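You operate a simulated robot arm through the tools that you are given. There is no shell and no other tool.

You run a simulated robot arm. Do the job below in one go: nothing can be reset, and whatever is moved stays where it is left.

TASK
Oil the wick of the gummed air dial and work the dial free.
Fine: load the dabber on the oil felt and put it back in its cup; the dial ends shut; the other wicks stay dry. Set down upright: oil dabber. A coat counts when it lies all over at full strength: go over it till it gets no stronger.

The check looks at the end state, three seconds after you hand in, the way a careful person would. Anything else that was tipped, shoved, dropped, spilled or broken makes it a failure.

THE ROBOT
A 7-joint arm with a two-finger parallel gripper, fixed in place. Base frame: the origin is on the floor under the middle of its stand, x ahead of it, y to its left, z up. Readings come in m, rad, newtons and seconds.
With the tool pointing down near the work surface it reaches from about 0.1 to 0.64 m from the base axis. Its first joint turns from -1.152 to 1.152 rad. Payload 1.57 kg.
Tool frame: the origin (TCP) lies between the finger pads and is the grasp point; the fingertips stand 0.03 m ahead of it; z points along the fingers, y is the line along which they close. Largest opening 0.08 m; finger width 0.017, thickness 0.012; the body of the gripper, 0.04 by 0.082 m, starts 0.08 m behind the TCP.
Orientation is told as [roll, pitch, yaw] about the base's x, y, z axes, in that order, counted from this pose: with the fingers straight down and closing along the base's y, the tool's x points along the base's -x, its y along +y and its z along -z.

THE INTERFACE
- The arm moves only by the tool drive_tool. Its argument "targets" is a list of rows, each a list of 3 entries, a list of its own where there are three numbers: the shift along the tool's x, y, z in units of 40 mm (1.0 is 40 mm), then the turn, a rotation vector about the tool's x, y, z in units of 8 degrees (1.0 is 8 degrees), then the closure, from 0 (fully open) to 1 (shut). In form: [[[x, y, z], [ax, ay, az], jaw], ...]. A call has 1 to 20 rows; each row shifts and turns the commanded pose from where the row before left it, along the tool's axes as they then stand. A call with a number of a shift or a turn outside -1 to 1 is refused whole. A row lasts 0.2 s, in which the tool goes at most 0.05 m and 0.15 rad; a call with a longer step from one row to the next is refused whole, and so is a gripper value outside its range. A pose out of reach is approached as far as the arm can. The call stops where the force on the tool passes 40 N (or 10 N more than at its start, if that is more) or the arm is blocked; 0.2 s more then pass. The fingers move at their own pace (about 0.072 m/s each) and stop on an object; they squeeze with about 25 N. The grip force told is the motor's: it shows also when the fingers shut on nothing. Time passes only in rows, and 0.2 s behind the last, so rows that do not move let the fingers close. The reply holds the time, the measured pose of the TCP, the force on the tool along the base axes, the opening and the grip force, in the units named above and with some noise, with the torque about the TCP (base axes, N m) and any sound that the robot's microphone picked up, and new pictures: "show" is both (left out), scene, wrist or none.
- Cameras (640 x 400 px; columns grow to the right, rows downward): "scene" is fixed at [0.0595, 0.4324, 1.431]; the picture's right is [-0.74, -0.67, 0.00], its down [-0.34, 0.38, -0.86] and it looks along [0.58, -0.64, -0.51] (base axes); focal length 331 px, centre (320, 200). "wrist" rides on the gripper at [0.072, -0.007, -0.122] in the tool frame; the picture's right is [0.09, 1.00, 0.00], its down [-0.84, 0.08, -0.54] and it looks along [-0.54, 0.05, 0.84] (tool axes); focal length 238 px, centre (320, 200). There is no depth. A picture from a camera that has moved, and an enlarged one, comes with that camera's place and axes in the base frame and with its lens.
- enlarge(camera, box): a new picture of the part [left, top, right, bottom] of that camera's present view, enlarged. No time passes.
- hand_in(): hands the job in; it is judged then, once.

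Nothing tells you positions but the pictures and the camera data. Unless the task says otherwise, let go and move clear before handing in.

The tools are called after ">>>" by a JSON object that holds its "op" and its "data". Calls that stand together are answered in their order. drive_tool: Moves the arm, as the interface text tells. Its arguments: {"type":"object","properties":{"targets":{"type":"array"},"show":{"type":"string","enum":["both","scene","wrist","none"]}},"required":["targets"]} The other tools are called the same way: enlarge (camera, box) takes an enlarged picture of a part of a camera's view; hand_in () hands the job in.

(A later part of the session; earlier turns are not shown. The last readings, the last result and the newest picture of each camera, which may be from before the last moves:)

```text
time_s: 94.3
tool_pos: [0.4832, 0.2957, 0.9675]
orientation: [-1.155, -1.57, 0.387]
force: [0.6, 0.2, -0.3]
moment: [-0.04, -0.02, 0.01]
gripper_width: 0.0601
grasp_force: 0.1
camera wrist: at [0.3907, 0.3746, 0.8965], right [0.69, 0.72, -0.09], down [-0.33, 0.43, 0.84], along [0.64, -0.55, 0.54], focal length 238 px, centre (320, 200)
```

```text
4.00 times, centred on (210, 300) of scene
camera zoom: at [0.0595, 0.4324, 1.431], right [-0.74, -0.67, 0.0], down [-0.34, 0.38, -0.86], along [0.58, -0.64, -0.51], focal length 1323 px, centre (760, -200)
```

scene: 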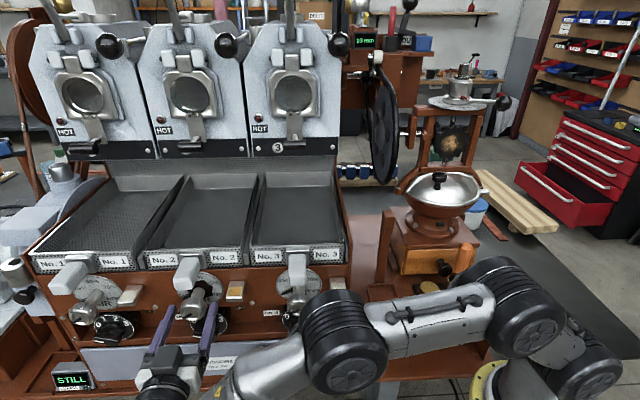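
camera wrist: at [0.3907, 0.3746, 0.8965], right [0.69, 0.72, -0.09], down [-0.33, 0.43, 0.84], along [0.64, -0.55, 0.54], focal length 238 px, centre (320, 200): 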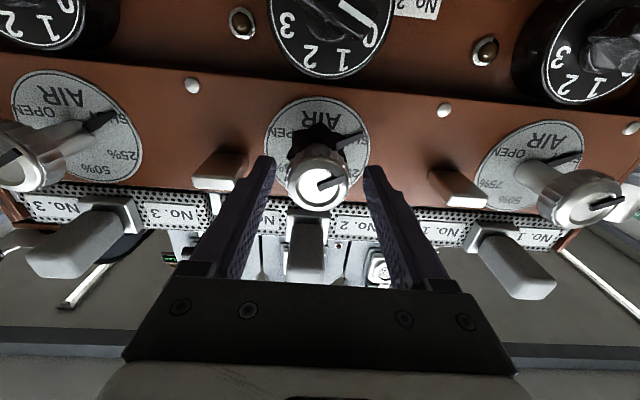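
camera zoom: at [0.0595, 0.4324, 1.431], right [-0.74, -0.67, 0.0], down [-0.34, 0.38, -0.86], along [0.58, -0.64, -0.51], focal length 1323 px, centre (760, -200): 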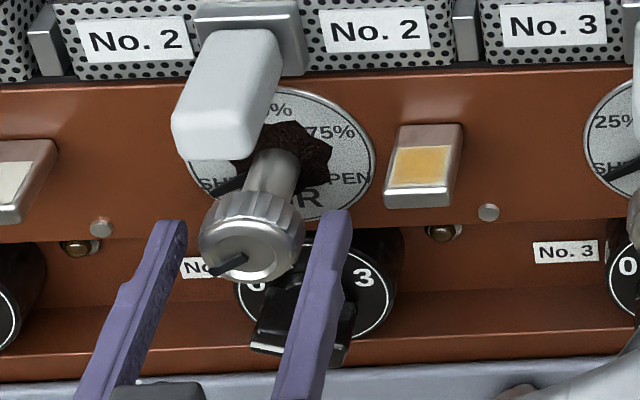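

The fingers straddle the knob, centred. Closing on it now.

>>> {"op": "drive_tool", "data": {"targets": [[[0, 0, 0], [0, 0, 0], 1], [[0, 0, 0], [0, 0, 0], 1], [[0, 0, 0], [0, 0, 0], 1], [[0, 0, 0], [0, 0, 0], 1]]}}

>>> {"op": "enlarge", "data": {"camera": "wrist", "box": [220, 80, 420, 260]}}

>>> {"op": "enlarge", "data": {"camera": "scene", "box": [150, 250, 270, 350]}}

```text
time_s: 95.3
tool_pos: [0.4825, 0.294, 0.9672]
orientation: [-1.424, -1.568, 0.653]
force: [-10.7, -7.9, 2.7]
moment: [0.0, -0.07, -0.23]
gripper_width: 0.0392
grasp_force: 44.6
camera wrist: at [0.3902, 0.3741, 0.8963], right [0.69, 0.71, -0.1], down [-0.33, 0.43, 0.84], along [0.64, -0.55, 0.54], focal length 238 px, centre (320, 200)
```

scene: 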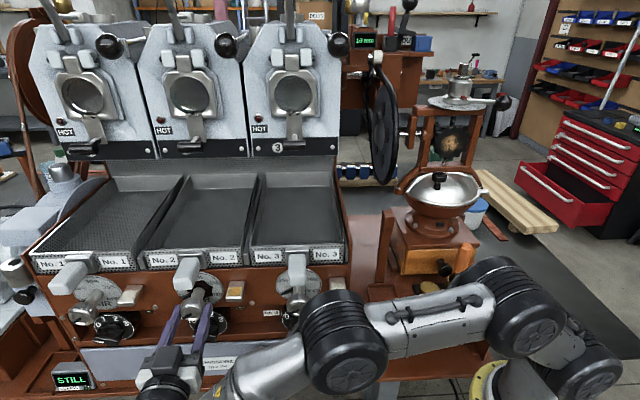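
wrist: 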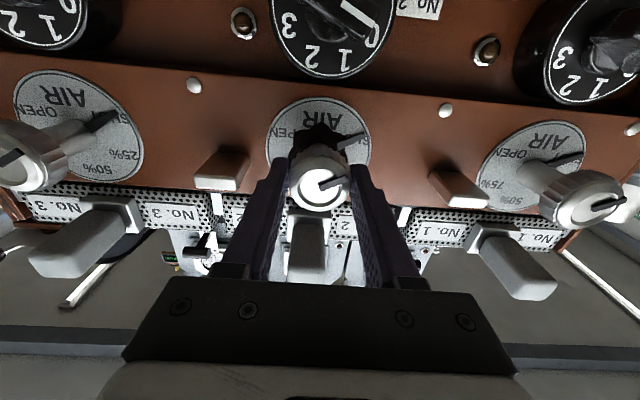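

```text
2.22 times, centred on (320, 170) of wrist
camera zoom: at [0.3902, 0.3741, 0.8963], right [0.69, 0.71, -0.1], down [-0.33, 0.43, 0.84], along [0.64, -0.55, 0.54], focal length 530 px, centre (320, 267)
```

zoom: 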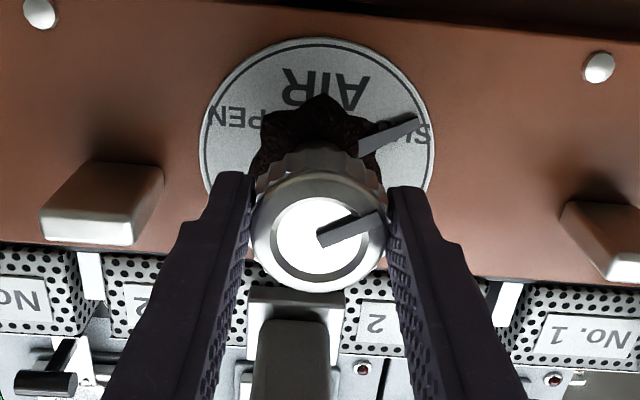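

```text
4.00 times, centred on (210, 300) of scene
camera zoom: at [0.0592, 0.4321, 1.4311], right [-0.74, -0.67, 0.0], down [-0.34, 0.38, -0.86], along [0.58, -0.64, -0.51], focal length 1323 px, centre (760, -200)
```

zoom: 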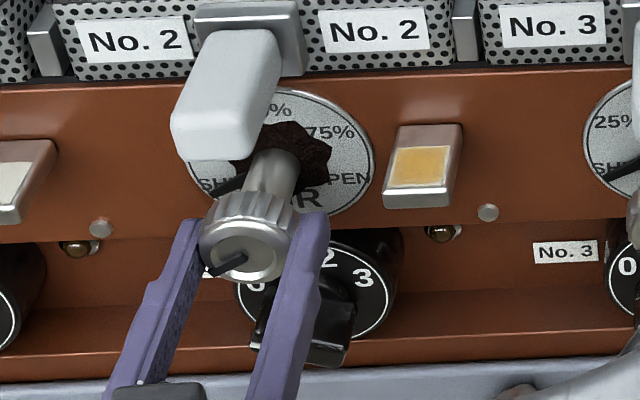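

The knob is firmly held with the pointer at SHUT. I'll ease a small sideways offset and then turn slowly toward open (clockwise from the front).

>>> {"op": "drive_tool", "data": {"targets": [[[0, -0.06, 0], [0, 0, 0], 1], [[0, 0, 0], [0, 0, 0], 1], [[0, 0, 0], [0, 0, 0.5], 1], [[0, 0, 0], [0, 0, 0.5], 1], [[0, 0, 0], [0, 0, 0], 1]], "show": "wrist"}}

>>> {"op": "enlarge", "data": {"camera": "scene", "box": [150, 250, 270, 350]}}

```text
time_s: 96.5
tool_pos: [0.483, 0.2937, 0.9673]
orientation: [1.557, -1.43, -2.317]
force: [24.0, 17.0, -4.3]
moment: [-0.51, -0.39, 0.21]
gripper_width: 0.0391
grasp_force: 44.8
camera wrist: at [0.3965, 0.3809, 0.8964], right [0.69, 0.72, 0.05], down [-0.42, 0.34, 0.84], along [0.59, -0.6, 0.54], focal length 238 px, centre (320, 200)
```

wrist: 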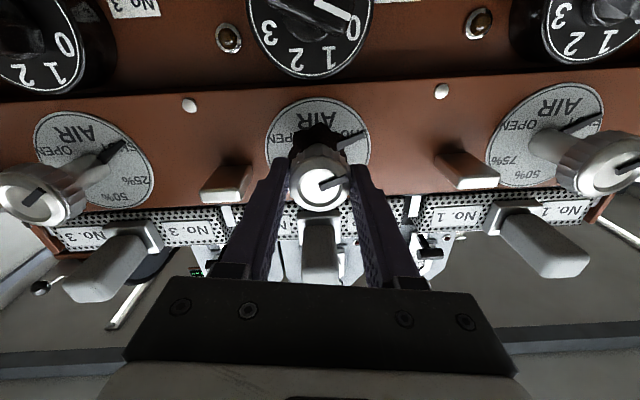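

```text
4.00 times, centred on (210, 300) of scene
camera zoom: at [0.0602, 0.4329, 1.4308], right [-0.74, -0.67, 0.0], down [-0.34, 0.38, -0.86], along [0.58, -0.64, -0.51], focal length 1323 px, centre (760, -200)
```

zoom: 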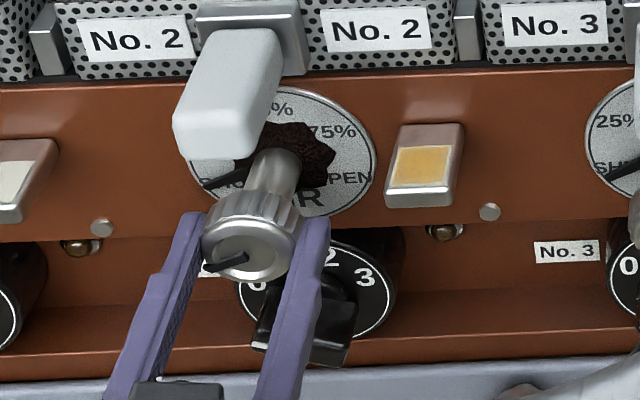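

The sideways force flipped sign, so that nudge was too much; I'll back it off and check the turn.

>>> {"op": "drive_tool", "data": {"targets": [[[0, 0.04, 0], [0, 0, 0], 1], [[0, 0, 0], [0, 0, 0], 1]], "show": "none"}}

>>> {"op": "enlarge", "data": {"camera": "wrist", "box": [220, 80, 420, 260]}}

```text
time_s: 97.1
tool_pos: [0.4828, 0.2951, 0.9672]
orientation: [1.556, -1.432, -2.325]
force: [6.2, 11.5, 0.7]
moment: [0.57, 0.61, 0.49]
gripper_width: 0.0392
grasp_force: 44.0
```

```text
2.22 times, centred on (320, 170) of wrist
camera zoom: at [0.397, 0.3815, 0.8963], right [0.69, 0.72, 0.05], down [-0.42, 0.35, 0.84], along [0.59, -0.6, 0.54], focal length 530 px, centre (320, 267)
```

zoom: 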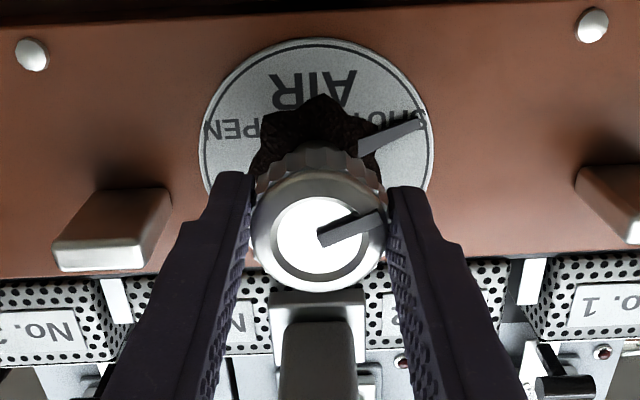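

>>> {"op": "drive_tool", "data": {"targets": [[[0, 0.015, 0], [0, 0, 0.5], 1], [[0, 0, 0], [0, 0, 0.5], 1], [[0, 0, 0], [0, 0, 0.5], 1], [[0, 0, 0], [0, 0, 0.5], 1], [[0, 0, 0], [0, 0, 0], 1]], "show": "none"}}

>>> {"op": "enlarge", "data": {"camera": "wrist", "box": [220, 80, 420, 260]}}

>>> {"op": "enlarge", "data": {"camera": "scene", "box": [150, 250, 270, 350]}}

```text
time_s: 98.3
tool_pos: [0.4843, 0.2953, 0.9667]
orientation: [1.565, -1.155, -2.331]
force: [4.1, 22.1, -5.8]
moment: [-0.57, -0.55, 0.08]
gripper_width: 0.0391
grasp_force: 44.7
```

```text
2.22 times, centred on (320, 170) of wrist
camera zoom: at [0.4111, 0.3961, 0.9003], right [0.66, 0.68, 0.32], down [-0.58, 0.18, 0.8], along [0.49, -0.71, 0.51], focal length 530 px, centre (320, 267)
```

zoom: 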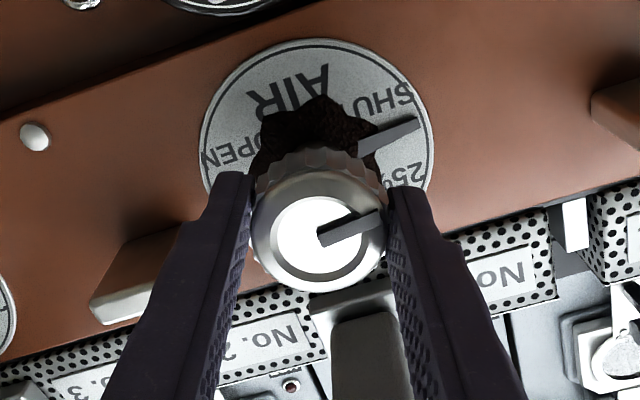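

```text
4.00 times, centred on (210, 300) of scene
camera zoom: at [0.0597, 0.4331, 1.4308], right [-0.74, -0.67, 0.0], down [-0.34, 0.38, -0.86], along [0.58, -0.64, -0.51], focal length 1323 px, centre (760, -200)
```

zoom: 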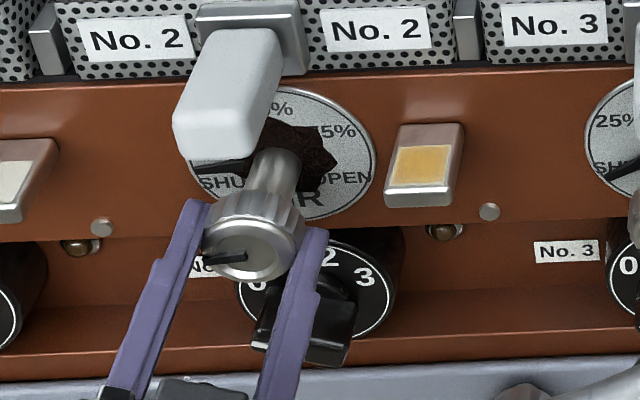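

The knob turns with the gripper; the pointer has left SHUT by about 24°. I'll relieve the side load a little and continue toward open.

>>> {"op": "drive_tool", "data": {"targets": [[[0.01, 0.0228, -0.015], [0, 0, 0], 1], [[0, 0, 0], [0, 0, 0.6], 1], [[0, 0, 0], [0, 0, 0.6], 1], [[0, 0, 0], [0, 0, 0.6], 1], [[0, 0, 0], [0, 0, 0.6], 1], [[0, 0, 0], [0, 0, 0.6], 1], [[0, 0, 0], [0, 0, 0], 1]], "show": "none"}}

>>> {"op": "enlarge", "data": {"camera": "wrist", "box": [220, 80, 420, 260]}}

>>> {"op": "enlarge", "data": {"camera": "scene", "box": [150, 250, 270, 350]}}

```text
time_s: 99.9
tool_pos: [0.4837, 0.2965, 0.9682]
orientation: [1.566, -0.735, -2.333]
force: [9.7, 14.1, 0.0]
moment: [-0.06, -0.01, -0.02]
gripper_width: 0.0393
grasp_force: 44.5
```

```text
2.22 times, centred on (320, 170) of wrist
camera zoom: at [0.4299, 0.4154, 0.9165], right [0.51, 0.53, 0.68], down [-0.78, -0.04, 0.62], along [0.35, -0.85, 0.4], focal length 530 px, centre (320, 267)
```

zoom: 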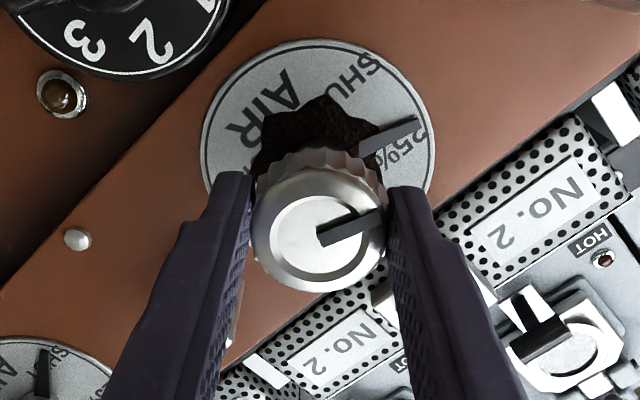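

```text
4.00 times, centred on (210, 300) of scene
camera zoom: at [0.0598, 0.4328, 1.4309], right [-0.74, -0.67, 0.0], down [-0.34, 0.38, -0.86], along [0.58, -0.64, -0.51], focal length 1323 px, centre (760, -200)
```

zoom: 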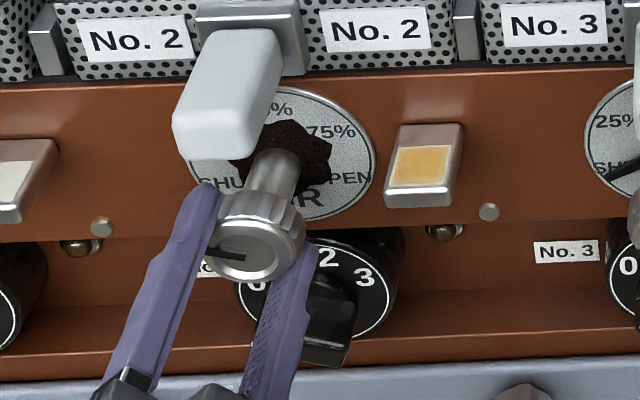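

The pointer is near 25%. Continuing the turn.

>>> {"op": "drive_tool", "data": {"targets": [[[0.012, 0.014, 0], [0, 0, 0], 1], [[0, 0, 0], [0, 0, 0.7], 1], [[0, 0, 0], [0, 0, 0.7], 1], [[0, 0, 0], [0, 0, 0.7], 1], [[0, 0, 0], [0, 0, 0.7], 1], [[0, 0, 0], [0, 0, 0.7], 1], [[0, 0, 0], [0, 0, 0.7], 1], [[0, 0, 0], [0, 0, 0], 1]], "show": "scene"}}

>>> {"op": "enlarge", "data": {"camera": "wrist", "box": [220, 80, 420, 260]}}

```text
time_s: 100.8
tool_pos: [0.4852, 0.2977, 0.9688]
orientation: [1.558, -0.556, -2.366]
force: [-5.9, -0.7, 1.5]
moment: [-0.12, -0.09, -0.93]
gripper_width: 0.0394
grasp_force: 44.9
out of reach, approached as far as the arm can: row 3, 4
stopped in row 4: the force on the tool passed its limit at 62 N (the readings are from after the stop); the commanded pose is now the measured one
```

scene: 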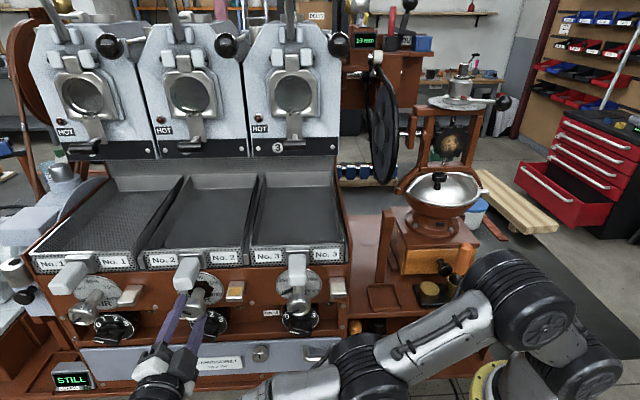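

```text
2.22 times, centred on (320, 170) of wrist
camera zoom: at [0.4415, 0.4242, 0.927], right [0.44, 0.41, 0.8], down [-0.85, -0.08, 0.51], along [0.28, -0.91, 0.32], focal length 530 px, centre (320, 267)
```

zoom: 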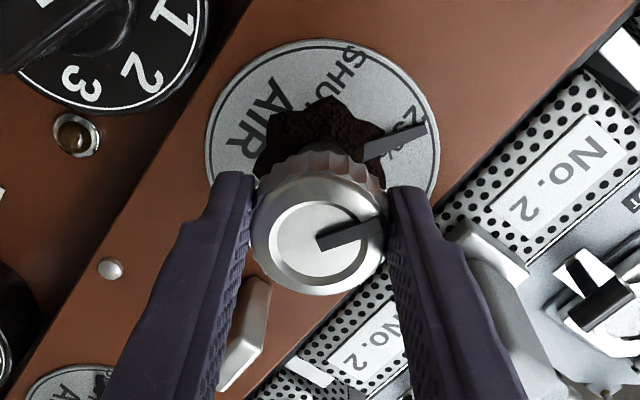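

The wrist joint reached its limit after about 58° (pointer near 25%). I'll let go, back off, and rewind the wrist so I can turn the knob through its full range in one grip.

>>> {"op": "drive_tool", "data": {"targets": [[[0, 0, 0], [0, 0, 0], 0.6], [[0, 0, 0], [0, 0, 0], 0.25], [[0, 0, 0], [0, 0, 0], 0.25], [[0, 0, -0.3], [0, 0, 0], 0.25], [[0, 0, -0.5], [0, 0, 0], 0.25], [[0, 0, -0.5], [0, 0, 0], 0.25], [[0, 0, 0], [-0.19, 0.128, 0], 0.25], [[0, 0, 0], [0, 0, 0], 0.25]]}}

>>> {"op": "enlarge", "data": {"camera": "scene", "box": [150, 250, 270, 350]}}

>>> {"op": "enlarge", "data": {"camera": "wrist", "box": [220, 60, 420, 240]}}

```text
time_s: 102.6
tool_pos: [0.4497, 0.337, 0.9686]
orientation: [1.573, -0.557, -2.341]
force: [0.2, 0.4, 0.3]
moment: [-0.01, 0.02, 0.02]
gripper_width: 0.0599
grasp_force: 0.0
camera wrist: at [0.4025, 0.4602, 0.9255], right [0.42, 0.44, 0.8], down [-0.86, -0.1, 0.51], along [0.3, -0.89, 0.33], focal length 238 px, centre (320, 200)
```

scene: 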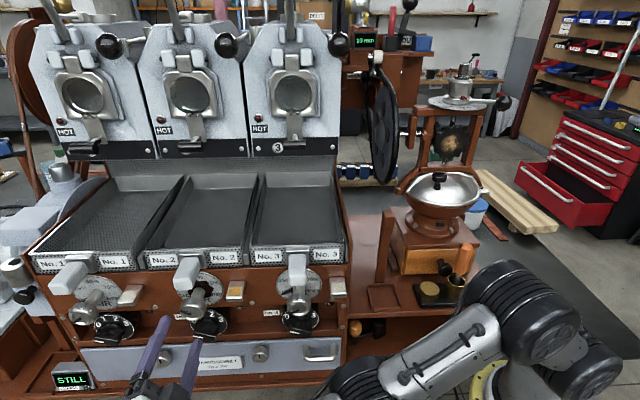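
wrist: 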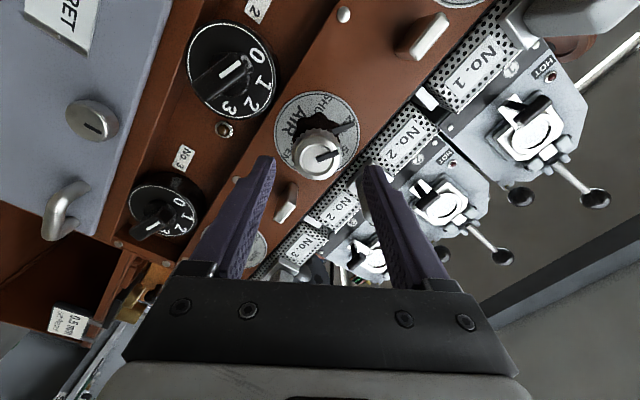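

```text
4.00 times, centred on (210, 300) of scene
camera zoom: at [0.0595, 0.4324, 1.431], right [-0.74, -0.67, 0.0], down [-0.34, 0.38, -0.86], along [0.58, -0.64, -0.51], focal length 1323 px, centre (760, -200)
```

zoom: 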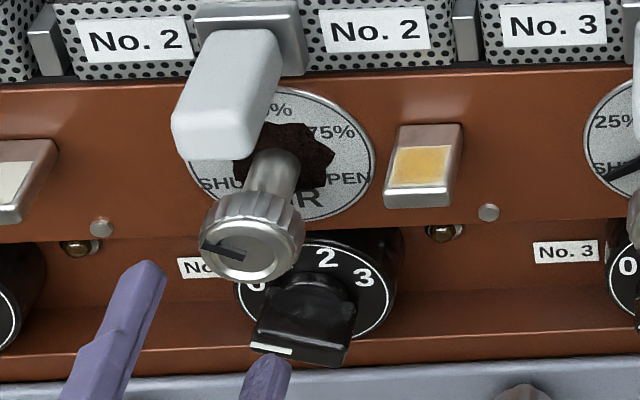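

```text
2.22 times, centred on (320, 150) of wrist
camera zoom: at [0.4025, 0.4602, 0.9255], right [0.42, 0.44, 0.8], down [-0.86, -0.1, 0.51], along [0.3, -0.89, 0.33], focal length 530 px, centre (320, 311)
```

zoom: 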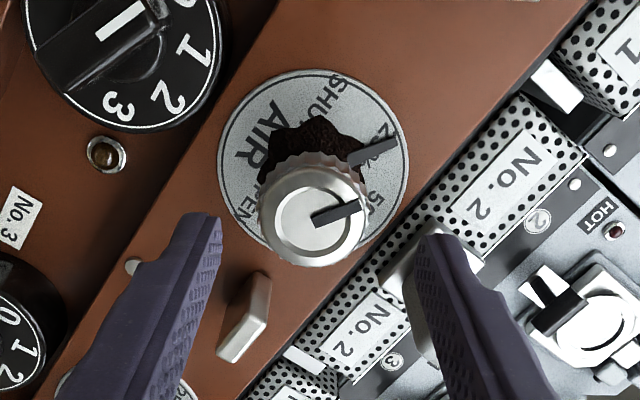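

The pointer rests at 25% by itself. I'll rewind the wrist by 180° here in the open.

>>> {"op": "drive_tool", "data": {"targets": [[[0, 0, -0.4], [0, 0, -1], 0.25], [[0, 0, 0], [0, 0, -1], 0.25], [[0, 0, 0], [0, 0, -1], 0.25], [[0, 0, 0], [0, 0, -1], 0.25], [[0, 0, 0], [0, 0, -1], 0.25], [[0, 0, 0], [0, 0, -1], 0.25], [[0, 0, 0], [0, 0, -1], 0.25], [[0, 0, 0], [0, 0, -1], 0.25], [[0, 0, 0], [0, 0, -1], 0.25], [[0, 0, 0], [0, 0, -1], 0.25], [[0, 0, 0], [0, 0, -1], 0.25], [[0, 0, 0], [0, 0, -1], 0.25], [[0, 0, 0], [0, 0, -1], 0.25], [[0, 0, 0], [0, 0, -1], 0.25], [[0, 0, 0], [0, 0, -1], 0.25], [[0, 0, 0], [0, 0, -1], 0.25], [[0, 0, 0], [0, 0, -1], 0.25], [[0, 0, 0], [0, 0, -1], 0.25], [[0, 0, 0], [0, 0, -1], 0.25], [[0, 0, 0], [0, 0, 0], 0.25]]}}

```text
time_s: 106.8
tool_pos: [0.4385, 0.346, 0.9676]
orientation: [-1.572, 0.071, 0.801]
force: [0.1, 0.7, 0.2]
moment: [0.02, 0.03, -0.01]
gripper_width: 0.0598
grasp_force: 0.0
camera wrist: at [0.3009, 0.3785, 0.9805], right [-0.11, -0.12, -0.99], down [0.19, 0.97, -0.14], along [0.98, -0.2, -0.09], focal length 238 px, centre (320, 200)
```

scene: 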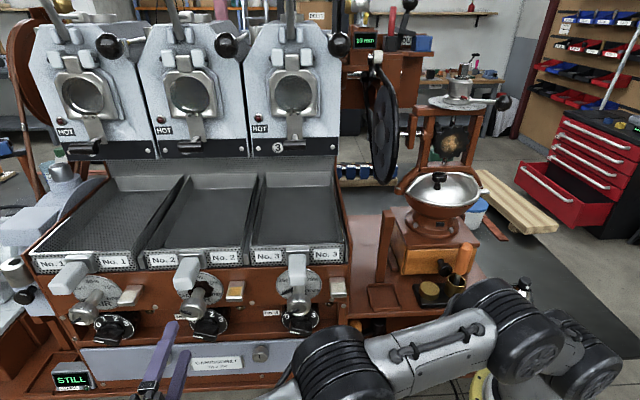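
wrist: 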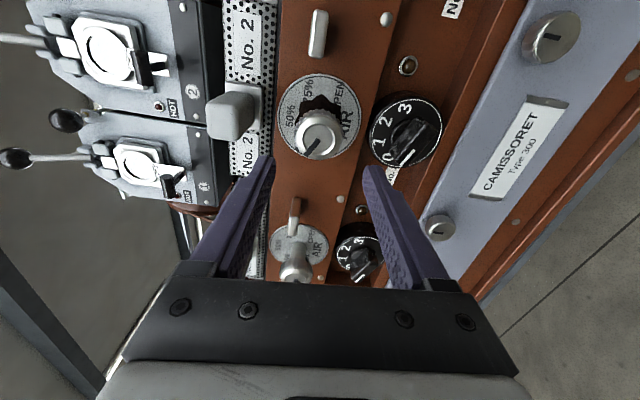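

>>> {"op": "drive_tool", "data": {"targets": [[[0, 0, 0], [0, 0, -1], 0.25], [[0, 0, 0], [0, 0, -1], 0.25], [[0, 0, 0], [0, 0, -1], 0.25], [[0, 0, 0], [0, 0, -0.5], 0.25], [[0, 0, 0], [0, 0, 0], 0.25]], "show": "wrist"}}

>>> {"op": "enlarge", "data": {"camera": "wrist", "box": [220, 60, 420, 240]}}

>>> {"op": "enlarge", "data": {"camera": "scene", "box": [180, 280, 230, 325]}}

```text
time_s: 108.0
tool_pos: [0.4386, 0.3463, 0.9688]
orientation: [-1.574, 0.559, 0.799]
force: [0.8, 0.0, -0.2]
moment: [0.02, 0.02, 0.0]
gripper_width: 0.0599
grasp_force: 0.0
camera wrist: at [0.3106, 0.3885, 1.0129], right [-0.42, -0.44, -0.8], down [0.08, 0.86, -0.51], along [0.9, -0.28, -0.33], focal length 238 px, centre (320, 200)
```

wrist: 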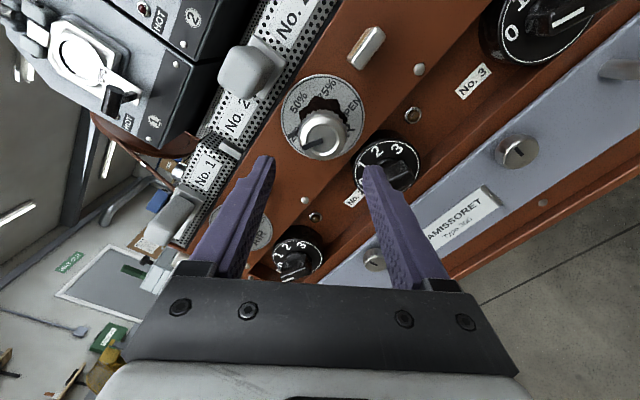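

```text
2.22 times, centred on (320, 150) of wrist
camera zoom: at [0.3106, 0.3885, 1.0129], right [-0.42, -0.44, -0.8], down [0.08, 0.86, -0.51], along [0.9, -0.28, -0.33], focal length 530 px, centre (320, 311)
```

zoom: 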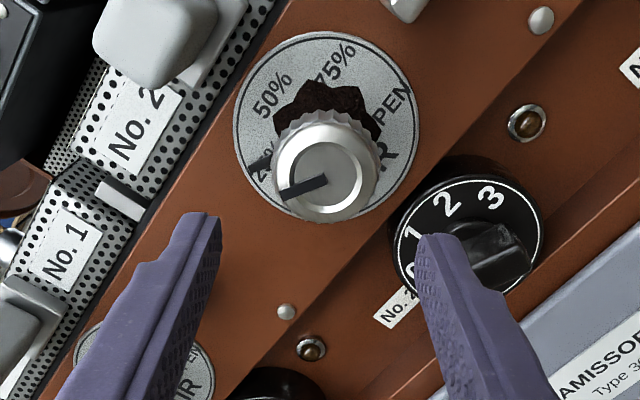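

```text
8.89 times, centred on (205, 302) of scene
camera zoom: at [0.0595, 0.4324, 1.431], right [-0.74, -0.67, 0.0], down [-0.34, 0.38, -0.86], along [0.58, -0.64, -0.51], focal length 2940 px, centre (1342, -711)
```

zoom: 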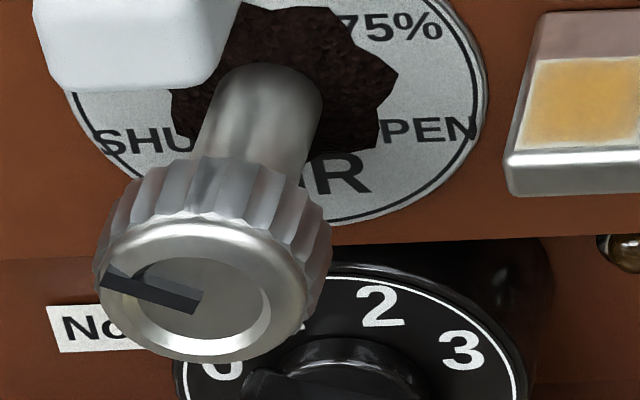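

The knob centre triangulates consistently to (0.4875, 0.290, 0.971). I'll centre the gripper on it and advance partway to check.

>>> {"op": "drive_tool", "data": {"targets": [[[0.15, 0.0425, 0], [0, 0, 0], 0.3], [[0, 0, 0.45], [0, 0, 0], 0.3], [[0, 0, 0.45], [0, 0, 0], 0.3], [[0, 0, 0], [0, 0, 0], 0.3]], "show": "none"}}

>>> {"op": "enlarge", "data": {"camera": "wrist", "box": [220, 60, 420, 240]}}

>>> {"op": "enlarge", "data": {"camera": "scene", "box": [150, 250, 270, 350]}}

```text
time_s: 109.0
tool_pos: [0.4592, 0.3176, 0.9702]
orientation: [-1.572, 0.557, 0.799]
force: [-0.5, -0.4, -0.4]
moment: [-0.04, 0.02, -0.01]
gripper_width: 0.056
grasp_force: 0.0
```

```text
2.22 times, centred on (320, 150) of wrist
camera zoom: at [0.3321, 0.3596, 1.0149], right [-0.42, -0.43, -0.8], down [0.08, 0.86, -0.51], along [0.9, -0.28, -0.33], focal length 530 px, centre (320, 311)
```

zoom: 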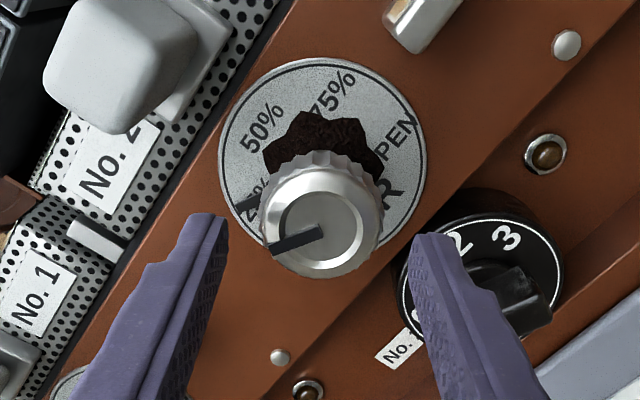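

```text
4.00 times, centred on (210, 300) of scene
camera zoom: at [0.0595, 0.4324, 1.431], right [-0.74, -0.67, 0.0], down [-0.34, 0.38, -0.86], along [0.58, -0.64, -0.51], focal length 1323 px, centre (760, -200)
```

zoom: 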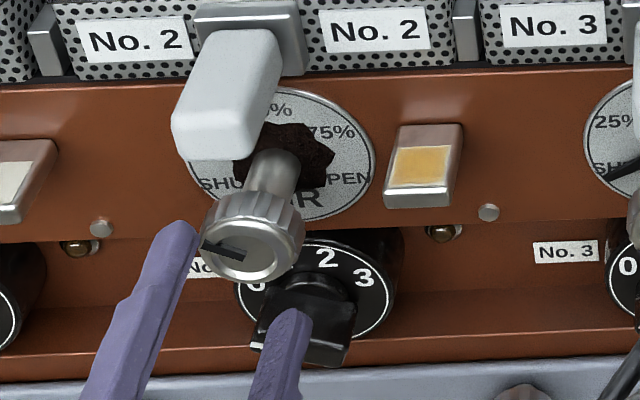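

Well centred. Sliding over the knob and closing.

>>> {"op": "drive_tool", "data": {"targets": [[[0, 0, 0.25], [0, 0, 0], 0.3], [[0, 0, 0.25], [0, 0, 0], 0.3], [[0, 0, 0.25], [0, 0, 0], 0.3], [[0, 0, 0], [0, 0, 0], 0.3], [[0, 0, 0], [0, 0, 0], 1], [[0, 0, 0], [0, 0, 0], 1], [[0, 0, 0], [0, 0, 0], 1]], "show": "none"}}

>>> {"op": "enlarge", "data": {"camera": "wrist", "box": [220, 60, 420, 240]}}

>>> {"op": "enlarge", "data": {"camera": "scene", "box": [150, 250, 270, 350]}}

```text
time_s: 110.6
tool_pos: [0.4811, 0.2954, 0.9694]
orientation: [-1.573, 0.558, 0.799]
force: [1.1, -2.0, 0.4]
moment: [-0.03, 0.0, 0.11]
gripper_width: 0.0392
grasp_force: 44.3
```

```text
2.22 times, centred on (320, 150) of wrist
camera zoom: at [0.3532, 0.3389, 1.0147], right [-0.42, -0.43, -0.8], down [0.08, 0.86, -0.51], along [0.9, -0.28, -0.33], focal length 530 px, centre (320, 311)
```

zoom: 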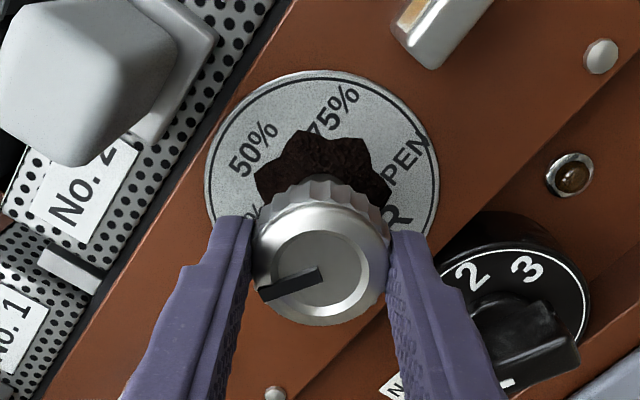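

```text
4.00 times, centred on (210, 300) of scene
camera zoom: at [0.0595, 0.4323, 1.431], right [-0.74, -0.67, 0.0], down [-0.34, 0.38, -0.86], along [0.58, -0.64, -0.51], focal length 1323 px, centre (760, -200)
```

zoom: 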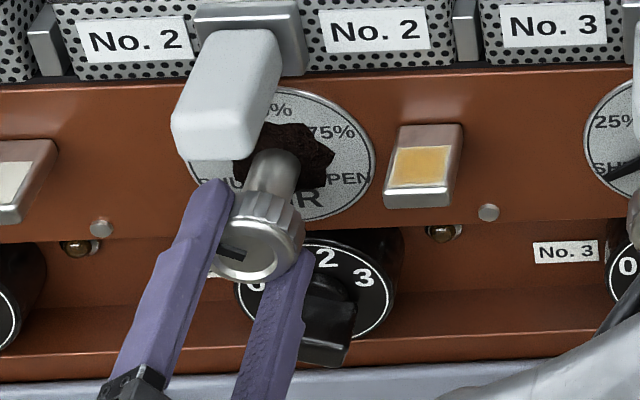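

A clean, low-force grip this time. Turning toward OPEN in stages while watching the forces.

>>> {"op": "drive_tool", "data": {"targets": [[[0, 0, 0], [0, 0, 0.7], 1], [[0, 0, 0], [0, 0, 0.7], 1], [[0, 0, 0], [0, 0, 0.7], 1], [[0, 0, 0], [0, 0, 0.7], 1], [[0, 0, 0], [0, 0, 0.7], 1], [[0, 0, 0], [0, 0, 0], 1]], "show": "none"}}

>>> {"op": "enlarge", "data": {"camera": "wrist", "box": [220, 60, 420, 240]}}

```text
time_s: 112.0
tool_pos: [0.4801, 0.2955, 0.9708]
orientation: [-1.573, 0.067, 0.802]
force: [-2.9, 0.5, -1.8]
moment: [-0.21, -0.2, -0.13]
gripper_width: 0.0393
grasp_force: 44.4
```

```text
2.22 times, centred on (320, 150) of wrist
camera zoom: at [0.3436, 0.329, 0.9824], right [-0.11, -0.11, -0.99], down [0.19, 0.97, -0.13], along [0.98, -0.2, -0.08], focal length 530 px, centre (320, 311)
```

zoom: 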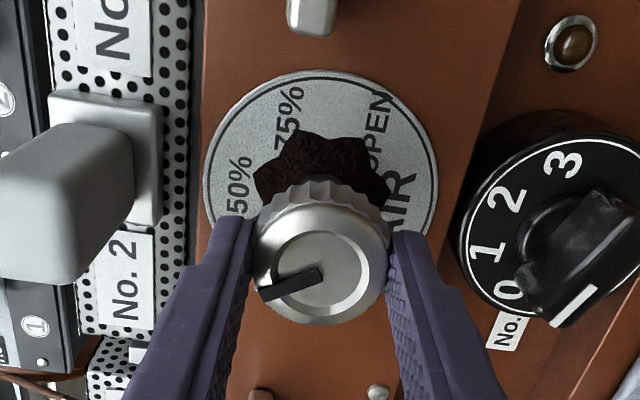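

>>> {"op": "drive_tool", "data": {"targets": [[[0, 0, 0], [0, 0, 0.7], 1], [[0, 0, 0], [0, 0, 0.7], 1], [[0, 0, 0], [0, 0, 0.7], 1], [[0, 0, 0], [0, 0, 0.7], 1], [[0, 0, 0], [0, 0, 0.7], 1], [[0, 0, 0], [0, 0, 0.7], 1], [[0, 0, 0], [0, 0, 0.7], 1], [[0, 0, 0], [0, 0, 0.7], 1], [[0, 0, 0], [0, 0, 0.7], 1], [[0, 0, 0], [0, 0, 0.7], 1], [[0, 0, 0], [0, 0, 0], 1]], "show": "none"}}

>>> {"op": "enlarge", "data": {"camera": "wrist", "box": [220, 60, 420, 240]}}

>>> {"op": "enlarge", "data": {"camera": "scene", "box": [150, 250, 270, 350]}}

```text
time_s: 114.4
tool_pos: [0.4812, 0.2953, 0.9704]
orientation: [-1.573, -0.911, 0.802]
force: [-3.7, 6.2, -6.4]
moment: [-0.43, -0.37, 0.66]
gripper_width: 0.0392
grasp_force: 44.2
```

```text
2.22 times, centred on (320, 150) of wrist
camera zoom: at [0.3591, 0.3444, 0.9181], right [0.51, 0.52, -0.68], down [0.01, 0.79, 0.61], along [0.86, -0.32, 0.4], focal length 530 px, centre (320, 311)
```

zoom: 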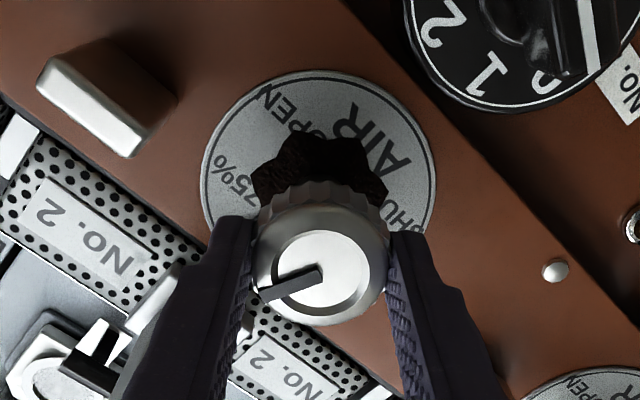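

```text
4.00 times, centred on (210, 300) of scene
camera zoom: at [0.0595, 0.4326, 1.431], right [-0.74, -0.67, 0.0], down [-0.34, 0.38, -0.86], along [0.58, -0.64, -0.51], focal length 1323 px, centre (760, -200)
```

zoom: 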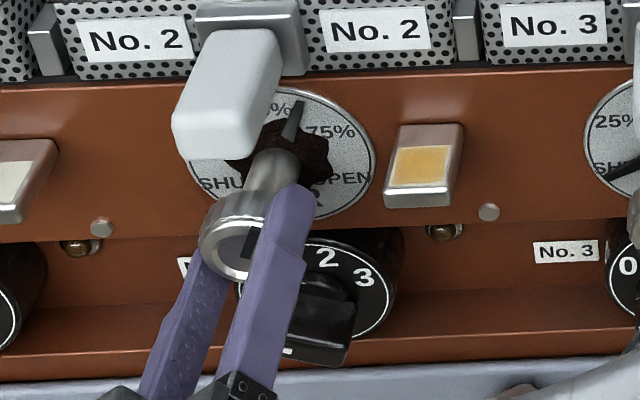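

Past 50% now, with modest loads. Continuing toward OPEN.

>>> {"op": "drive_tool", "data": {"targets": [[[0, 0, 0], [0, 0, 0.7], 1], [[0, 0, 0], [0, 0, 0.7], 1], [[0, 0, 0], [0, 0, 0.7], 1], [[0, 0, 0], [0, 0, 0.7], 1], [[0, 0, 0], [0, 0, 0.7], 1], [[0, 0, 0], [0, 0, 0.7], 1], [[0, 0, 0], [0, 0, 0.7], 1], [[0, 0, 0], [0, 0, 0.7], 1], [[0, 0, 0], [0, 0, 0], 1]], "show": "none"}}

>>> {"op": "enlarge", "data": {"camera": "wrist", "box": [220, 60, 420, 240]}}

>>> {"op": "enlarge", "data": {"camera": "scene", "box": [150, 250, 270, 350]}}

```text
time_s: 116.4
tool_pos: [0.4808, 0.2965, 0.9692]
orientation: [1.573, -1.451, -2.343]
force: [0.2, 9.9, -13.0]
moment: [-0.44, -0.44, 0.06]
gripper_width: 0.0391
grasp_force: 45.1
```

```text
2.22 times, centred on (320, 150) of wrist
camera zoom: at [0.395, 0.3815, 0.8987], right [0.7, 0.72, 0.03], down [-0.41, 0.36, 0.84], along [0.59, -0.6, 0.54], focal length 530 px, centre (320, 311)
```

zoom: 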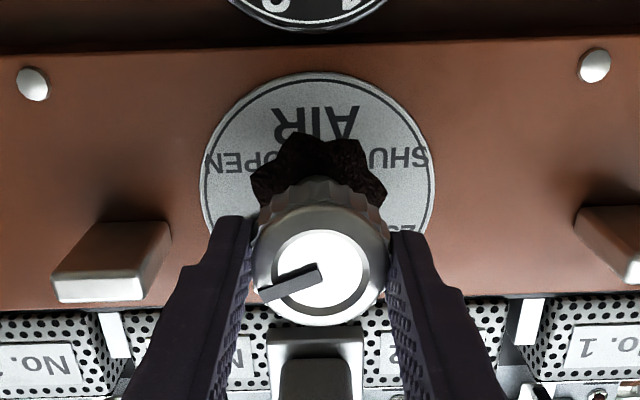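

```text
4.00 times, centred on (210, 300) of scene
camera zoom: at [0.0597, 0.4328, 1.4309], right [-0.74, -0.67, 0.0], down [-0.34, 0.38, -0.86], along [0.58, -0.64, -0.51], focal length 1323 px, centre (760, -200)
```

zoom: 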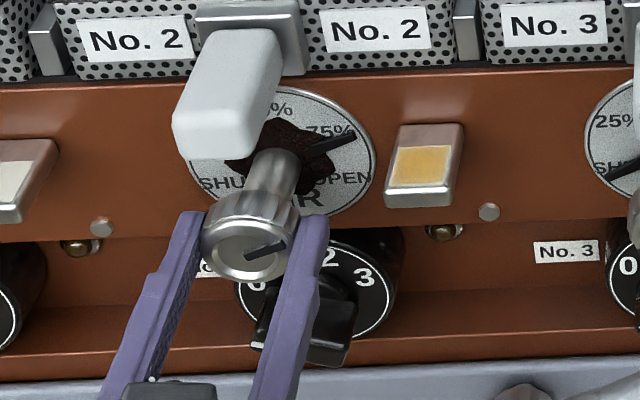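

The pointer is at 75%. A bit further to OPEN.

>>> {"op": "drive_tool", "data": {"targets": [[[0.015, 0.01, -0.01], [0, 0, 0.5], 1], [[0, 0, 0], [0, 0, 0.5], 1], [[0, 0, 0], [0, 0, 0.5], 1], [[0, 0, 0], [0, 0, 0.5], 1], [[0, 0, 0], [0, 0, 0.5], 1], [[0, 0, 0], [0, 0, 0.5], 1], [[0, 0, 0], [0, 0, 0], 1]], "show": "none"}}

>>> {"op": "enlarge", "data": {"camera": "wrist", "box": [220, 60, 420, 240]}}

>>> {"op": "enlarge", "data": {"camera": "scene", "box": [150, 250, 270, 350]}}

```text
time_s: 118.0
tool_pos: [0.4826, 0.2968, 0.9698]
orientation: [1.572, -1.031, -2.345]
force: [-12.6, -2.5, -8.8]
moment: [-0.5, -0.51, -0.45]
gripper_width: 0.0391
grasp_force: 44.6
```

```text
2.22 times, centred on (320, 150) of wrist
camera zoom: at [0.4157, 0.4026, 0.9057], right [0.63, 0.65, 0.43], down [-0.64, 0.12, 0.76], along [0.44, -0.75, 0.49], focal length 530 px, centre (320, 311)
```

zoom: 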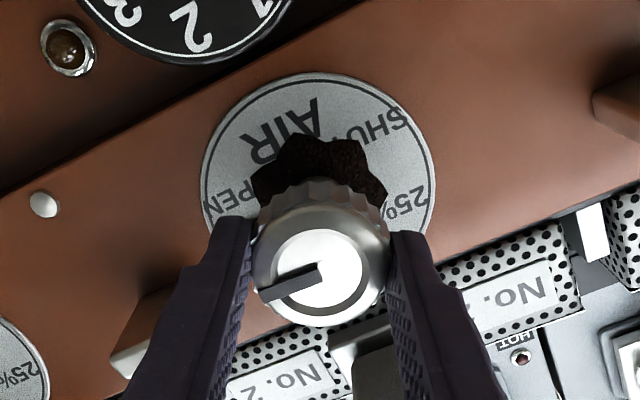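

```text
4.00 times, centred on (210, 300) of scene
camera zoom: at [0.0592, 0.4324, 1.431], right [-0.74, -0.67, 0.0], down [-0.34, 0.38, -0.86], along [0.58, -0.64, -0.51], focal length 1323 px, centre (760, -200)
```

zoom: 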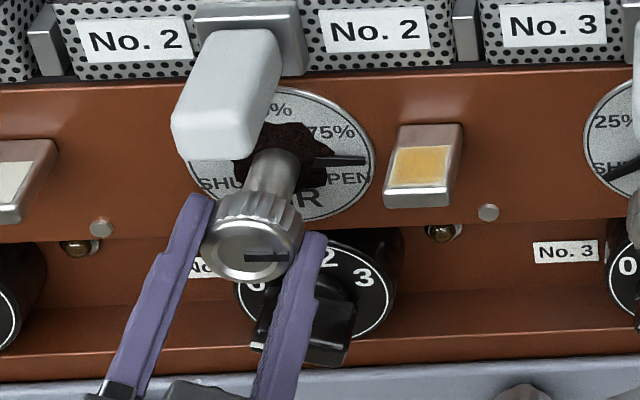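

>>> {"op": "drive_tool", "data": {"targets": [[[0.003, -0.019, -0.01], [0, 0, 0.4], 1], [[0, 0, 0], [0, 0, 0.4], 1], [[0, 0, 0], [0, 0, 0.4], 1], [[0, 0, 0], [0, 0, 0.4], 1], [[0, 0, 0], [0, 0, 0], 1]], "show": "none"}}

>>> {"op": "enlarge", "data": {"camera": "wrist", "box": [220, 60, 420, 240]}}

>>> {"op": "enlarge", "data": {"camera": "scene", "box": [150, 250, 270, 350]}}

```text
time_s: 119.2
tool_pos: [0.4822, 0.2954, 0.9702]
orientation: [1.573, -0.806, -2.343]
force: [-1.6, -4.5, -3.2]
moment: [-0.42, -0.44, -0.43]
gripper_width: 0.0395
grasp_force: 43.3
```

```text
2.22 times, centred on (320, 150) of wrist
camera zoom: at [0.4252, 0.4124, 0.9143], right [0.54, 0.56, 0.62], down [-0.75, 0.0, 0.66], along [0.37, -0.83, 0.43], focal length 530 px, centre (320, 311)
```

zoom: 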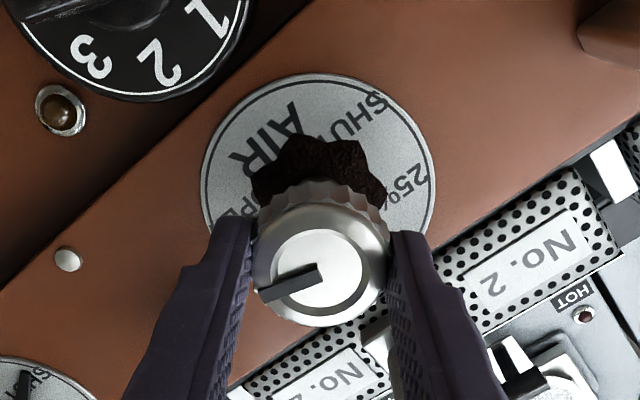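

```text
4.00 times, centred on (210, 300) of scene
camera zoom: at [0.0595, 0.4323, 1.4311], right [-0.74, -0.67, 0.0], down [-0.34, 0.38, -0.86], along [0.58, -0.64, -0.51], focal length 1323 px, centre (760, -200)
```

zoom: 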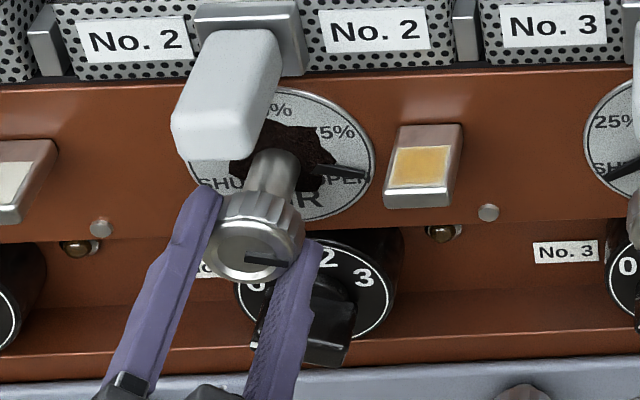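

The pointer is on OPEN. Now I'll work it back toward SHUT.

>>> {"op": "drive_tool", "data": {"targets": [[[0, 0, 0], [0, 0, -0.7], 1], [[0, 0, 0], [0, 0, -0.7], 1], [[0, 0, 0], [0, 0, -0.7], 1], [[0, 0, 0], [0, 0, -0.7], 1], [[0, 0, 0], [0, 0, -0.7], 1], [[0, 0, 0], [0, 0, -0.7], 1], [[0, 0, 0], [0, 0, -0.7], 1], [[0, 0, 0], [0, 0, -0.7], 1], [[0, 0, 0], [0, 0, -0.7], 1], [[0, 0, 0], [0, 0, -0.7], 1], [[0, 0, 0], [0, 0, -0.7], 1], [[0, 0, 0], [0, 0, -0.7], 1], [[0, 0, 0], [0, 0, -0.7], 1], [[0, 0, 0], [0, 0, -0.7], 1], [[0, 0, 0], [0, 0, 0], 1]], "show": "none"}}

>>> {"op": "enlarge", "data": {"camera": "wrist", "box": [220, 60, 420, 240]}}

>>> {"op": "enlarge", "data": {"camera": "scene", "box": [150, 250, 270, 350]}}

```text
time_s: 122.4
tool_pos: [0.4805, 0.2964, 0.9702]
orientation: [-1.575, -0.965, 0.806]
force: [17.8, 12.9, 5.8]
moment: [0.62, 0.6, -0.31]
gripper_width: 0.0392
grasp_force: 44.8
```

```text
2.22 times, centred on (320, 150) of wrist
camera zoom: at [0.3611, 0.3464, 0.9154], right [0.53, 0.55, -0.64], down [-0.02, 0.77, 0.64], along [0.85, -0.33, 0.42], focal length 530 px, centre (320, 311)
```

zoom: 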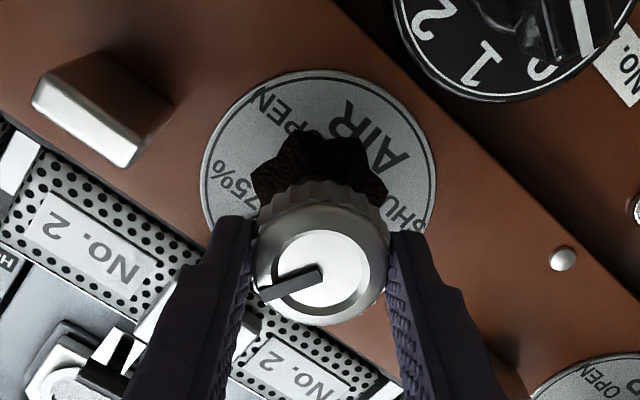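

```text
4.00 times, centred on (210, 300) of scene
camera zoom: at [0.0599, 0.4326, 1.4309], right [-0.74, -0.67, 0.0], down [-0.34, 0.38, -0.86], along [0.58, -0.64, -0.51], focal length 1323 px, centre (760, -200)
```

zoom: 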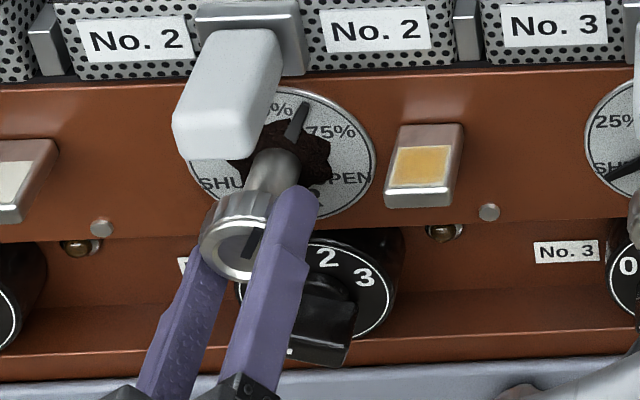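

>>> {"op": "drive_tool", "data": {"targets": [[[-0.023, 0.021, 0], [0, 0, -0.7], 1], [[0, 0, 0], [0, 0, -0.7], 1], [[0, 0, 0], [0, 0, -0.7], 1], [[0, 0, 0], [0, 0, -0.7], 1], [[0, 0, 0], [0, 0, -0.7], 1], [[0, 0, 0], [0, 0, -0.7], 1], [[0, 0, 0], [0, 0, -0.7], 1], [[0, 0, 0], [0, 0, -0.7], 1], [[0, 0, 0], [0, 0, -0.7], 1], [[0, 0, 0], [0, 0, -0.7], 1], [[0, 0, 0], [0, 0, -0.7], 1], [[0, 0, 0], [0, 0, -0.7], 1], [[0, 0, 0], [0, 0, 0], 1]], "show": "none"}}

>>> {"op": "enlarge", "data": {"camera": "wrist", "box": [220, 60, 420, 240]}}

>>> {"op": "enlarge", "data": {"camera": "scene", "box": [150, 250, 270, 350]}}

```text
time_s: 125.2
tool_pos: [0.4814, 0.2959, 0.9699]
orientation: [-1.574, 0.207, 0.799]
force: [3.3, -10.9, 16.6]
moment: [0.0, -0.02, 0.01]
gripper_width: 0.0392
grasp_force: 44.6
```

```text
2.22 times, centred on (320, 150) of wrist
camera zoom: at [0.3455, 0.3308, 0.992], right [-0.2, -0.21, -0.96], down [0.17, 0.95, -0.25], along [0.96, -0.22, -0.16], focal length 530 px, centre (320, 311)
```

zoom: 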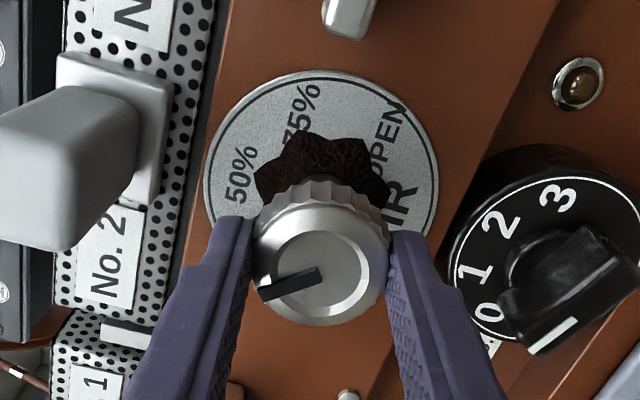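

```text
4.00 times, centred on (210, 300) of scene
camera zoom: at [0.0593, 0.4319, 1.4312], right [-0.74, -0.67, 0.0], down [-0.34, 0.38, -0.86], along [0.58, -0.64, -0.51], focal length 1323 px, centre (760, -200)
```

zoom: 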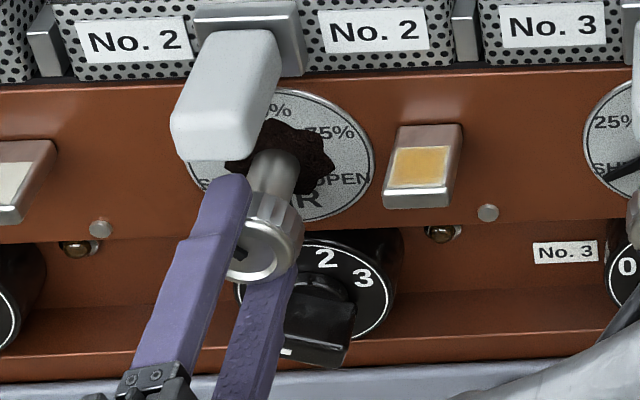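

>>> {"op": "drive_tool", "data": {"targets": [[[0.012, -0.02, 0.01], [0, 0, -0.7], 1], [[0, 0, 0], [0, 0, -0.7], 1], [[0, 0, 0], [0, 0, -0.7], 1], [[0, 0, 0], [0, 0, -0.7], 1], [[0, 0, 0], [0, 0, -0.7], 1], [[0, 0, 0], [0, 0, -0.7], 1], [[0, 0, 0], [0, 0, -0.7], 1], [[0, 0, 0], [0, 0, -0.7], 1], [[0, 0, 0], [0, 0, 0], 1]], "show": "none"}}

>>> {"op": "enlarge", "data": {"camera": "wrist", "box": [220, 60, 420, 240]}}

>>> {"op": "enlarge", "data": {"camera": "scene", "box": [150, 250, 270, 350]}}

```text
time_s: 127.2
tool_pos: [0.4816, 0.2957, 0.9713]
orientation: [-1.574, 0.992, 0.8]
force: [-5.5, -5.3, 5.9]
moment: [0.52, 0.53, 0.34]
gripper_width: 0.0391
grasp_force: 44.8
```

```text
2.22 times, centred on (320, 150) of wrist
camera zoom: at [0.3699, 0.3559, 1.0349], right [-0.61, -0.64, -0.47], down [-0.12, 0.66, -0.74], along [0.78, -0.4, -0.48], focal length 530 px, centre (320, 311)
```

zoom: 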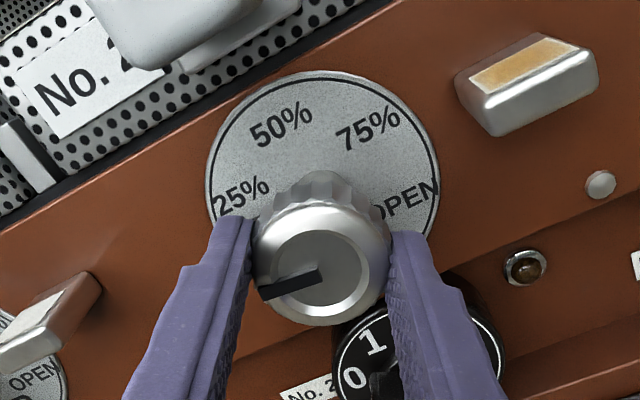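

```text
4.00 times, centred on (210, 300) of scene
camera zoom: at [0.0592, 0.4322, 1.4311], right [-0.74, -0.67, 0.0], down [-0.34, 0.38, -0.86], along [0.58, -0.64, -0.51], focal length 1323 px, centre (760, -200)
```

zoom: 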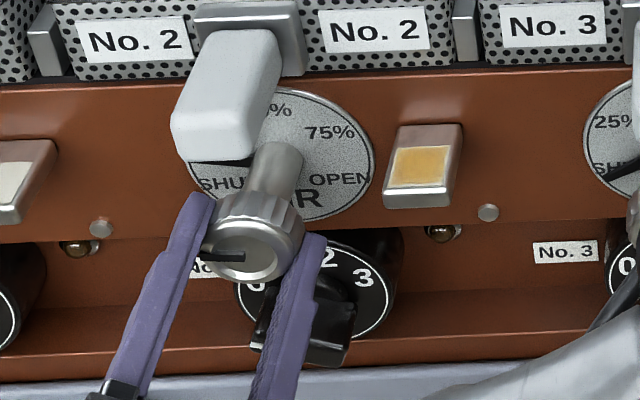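

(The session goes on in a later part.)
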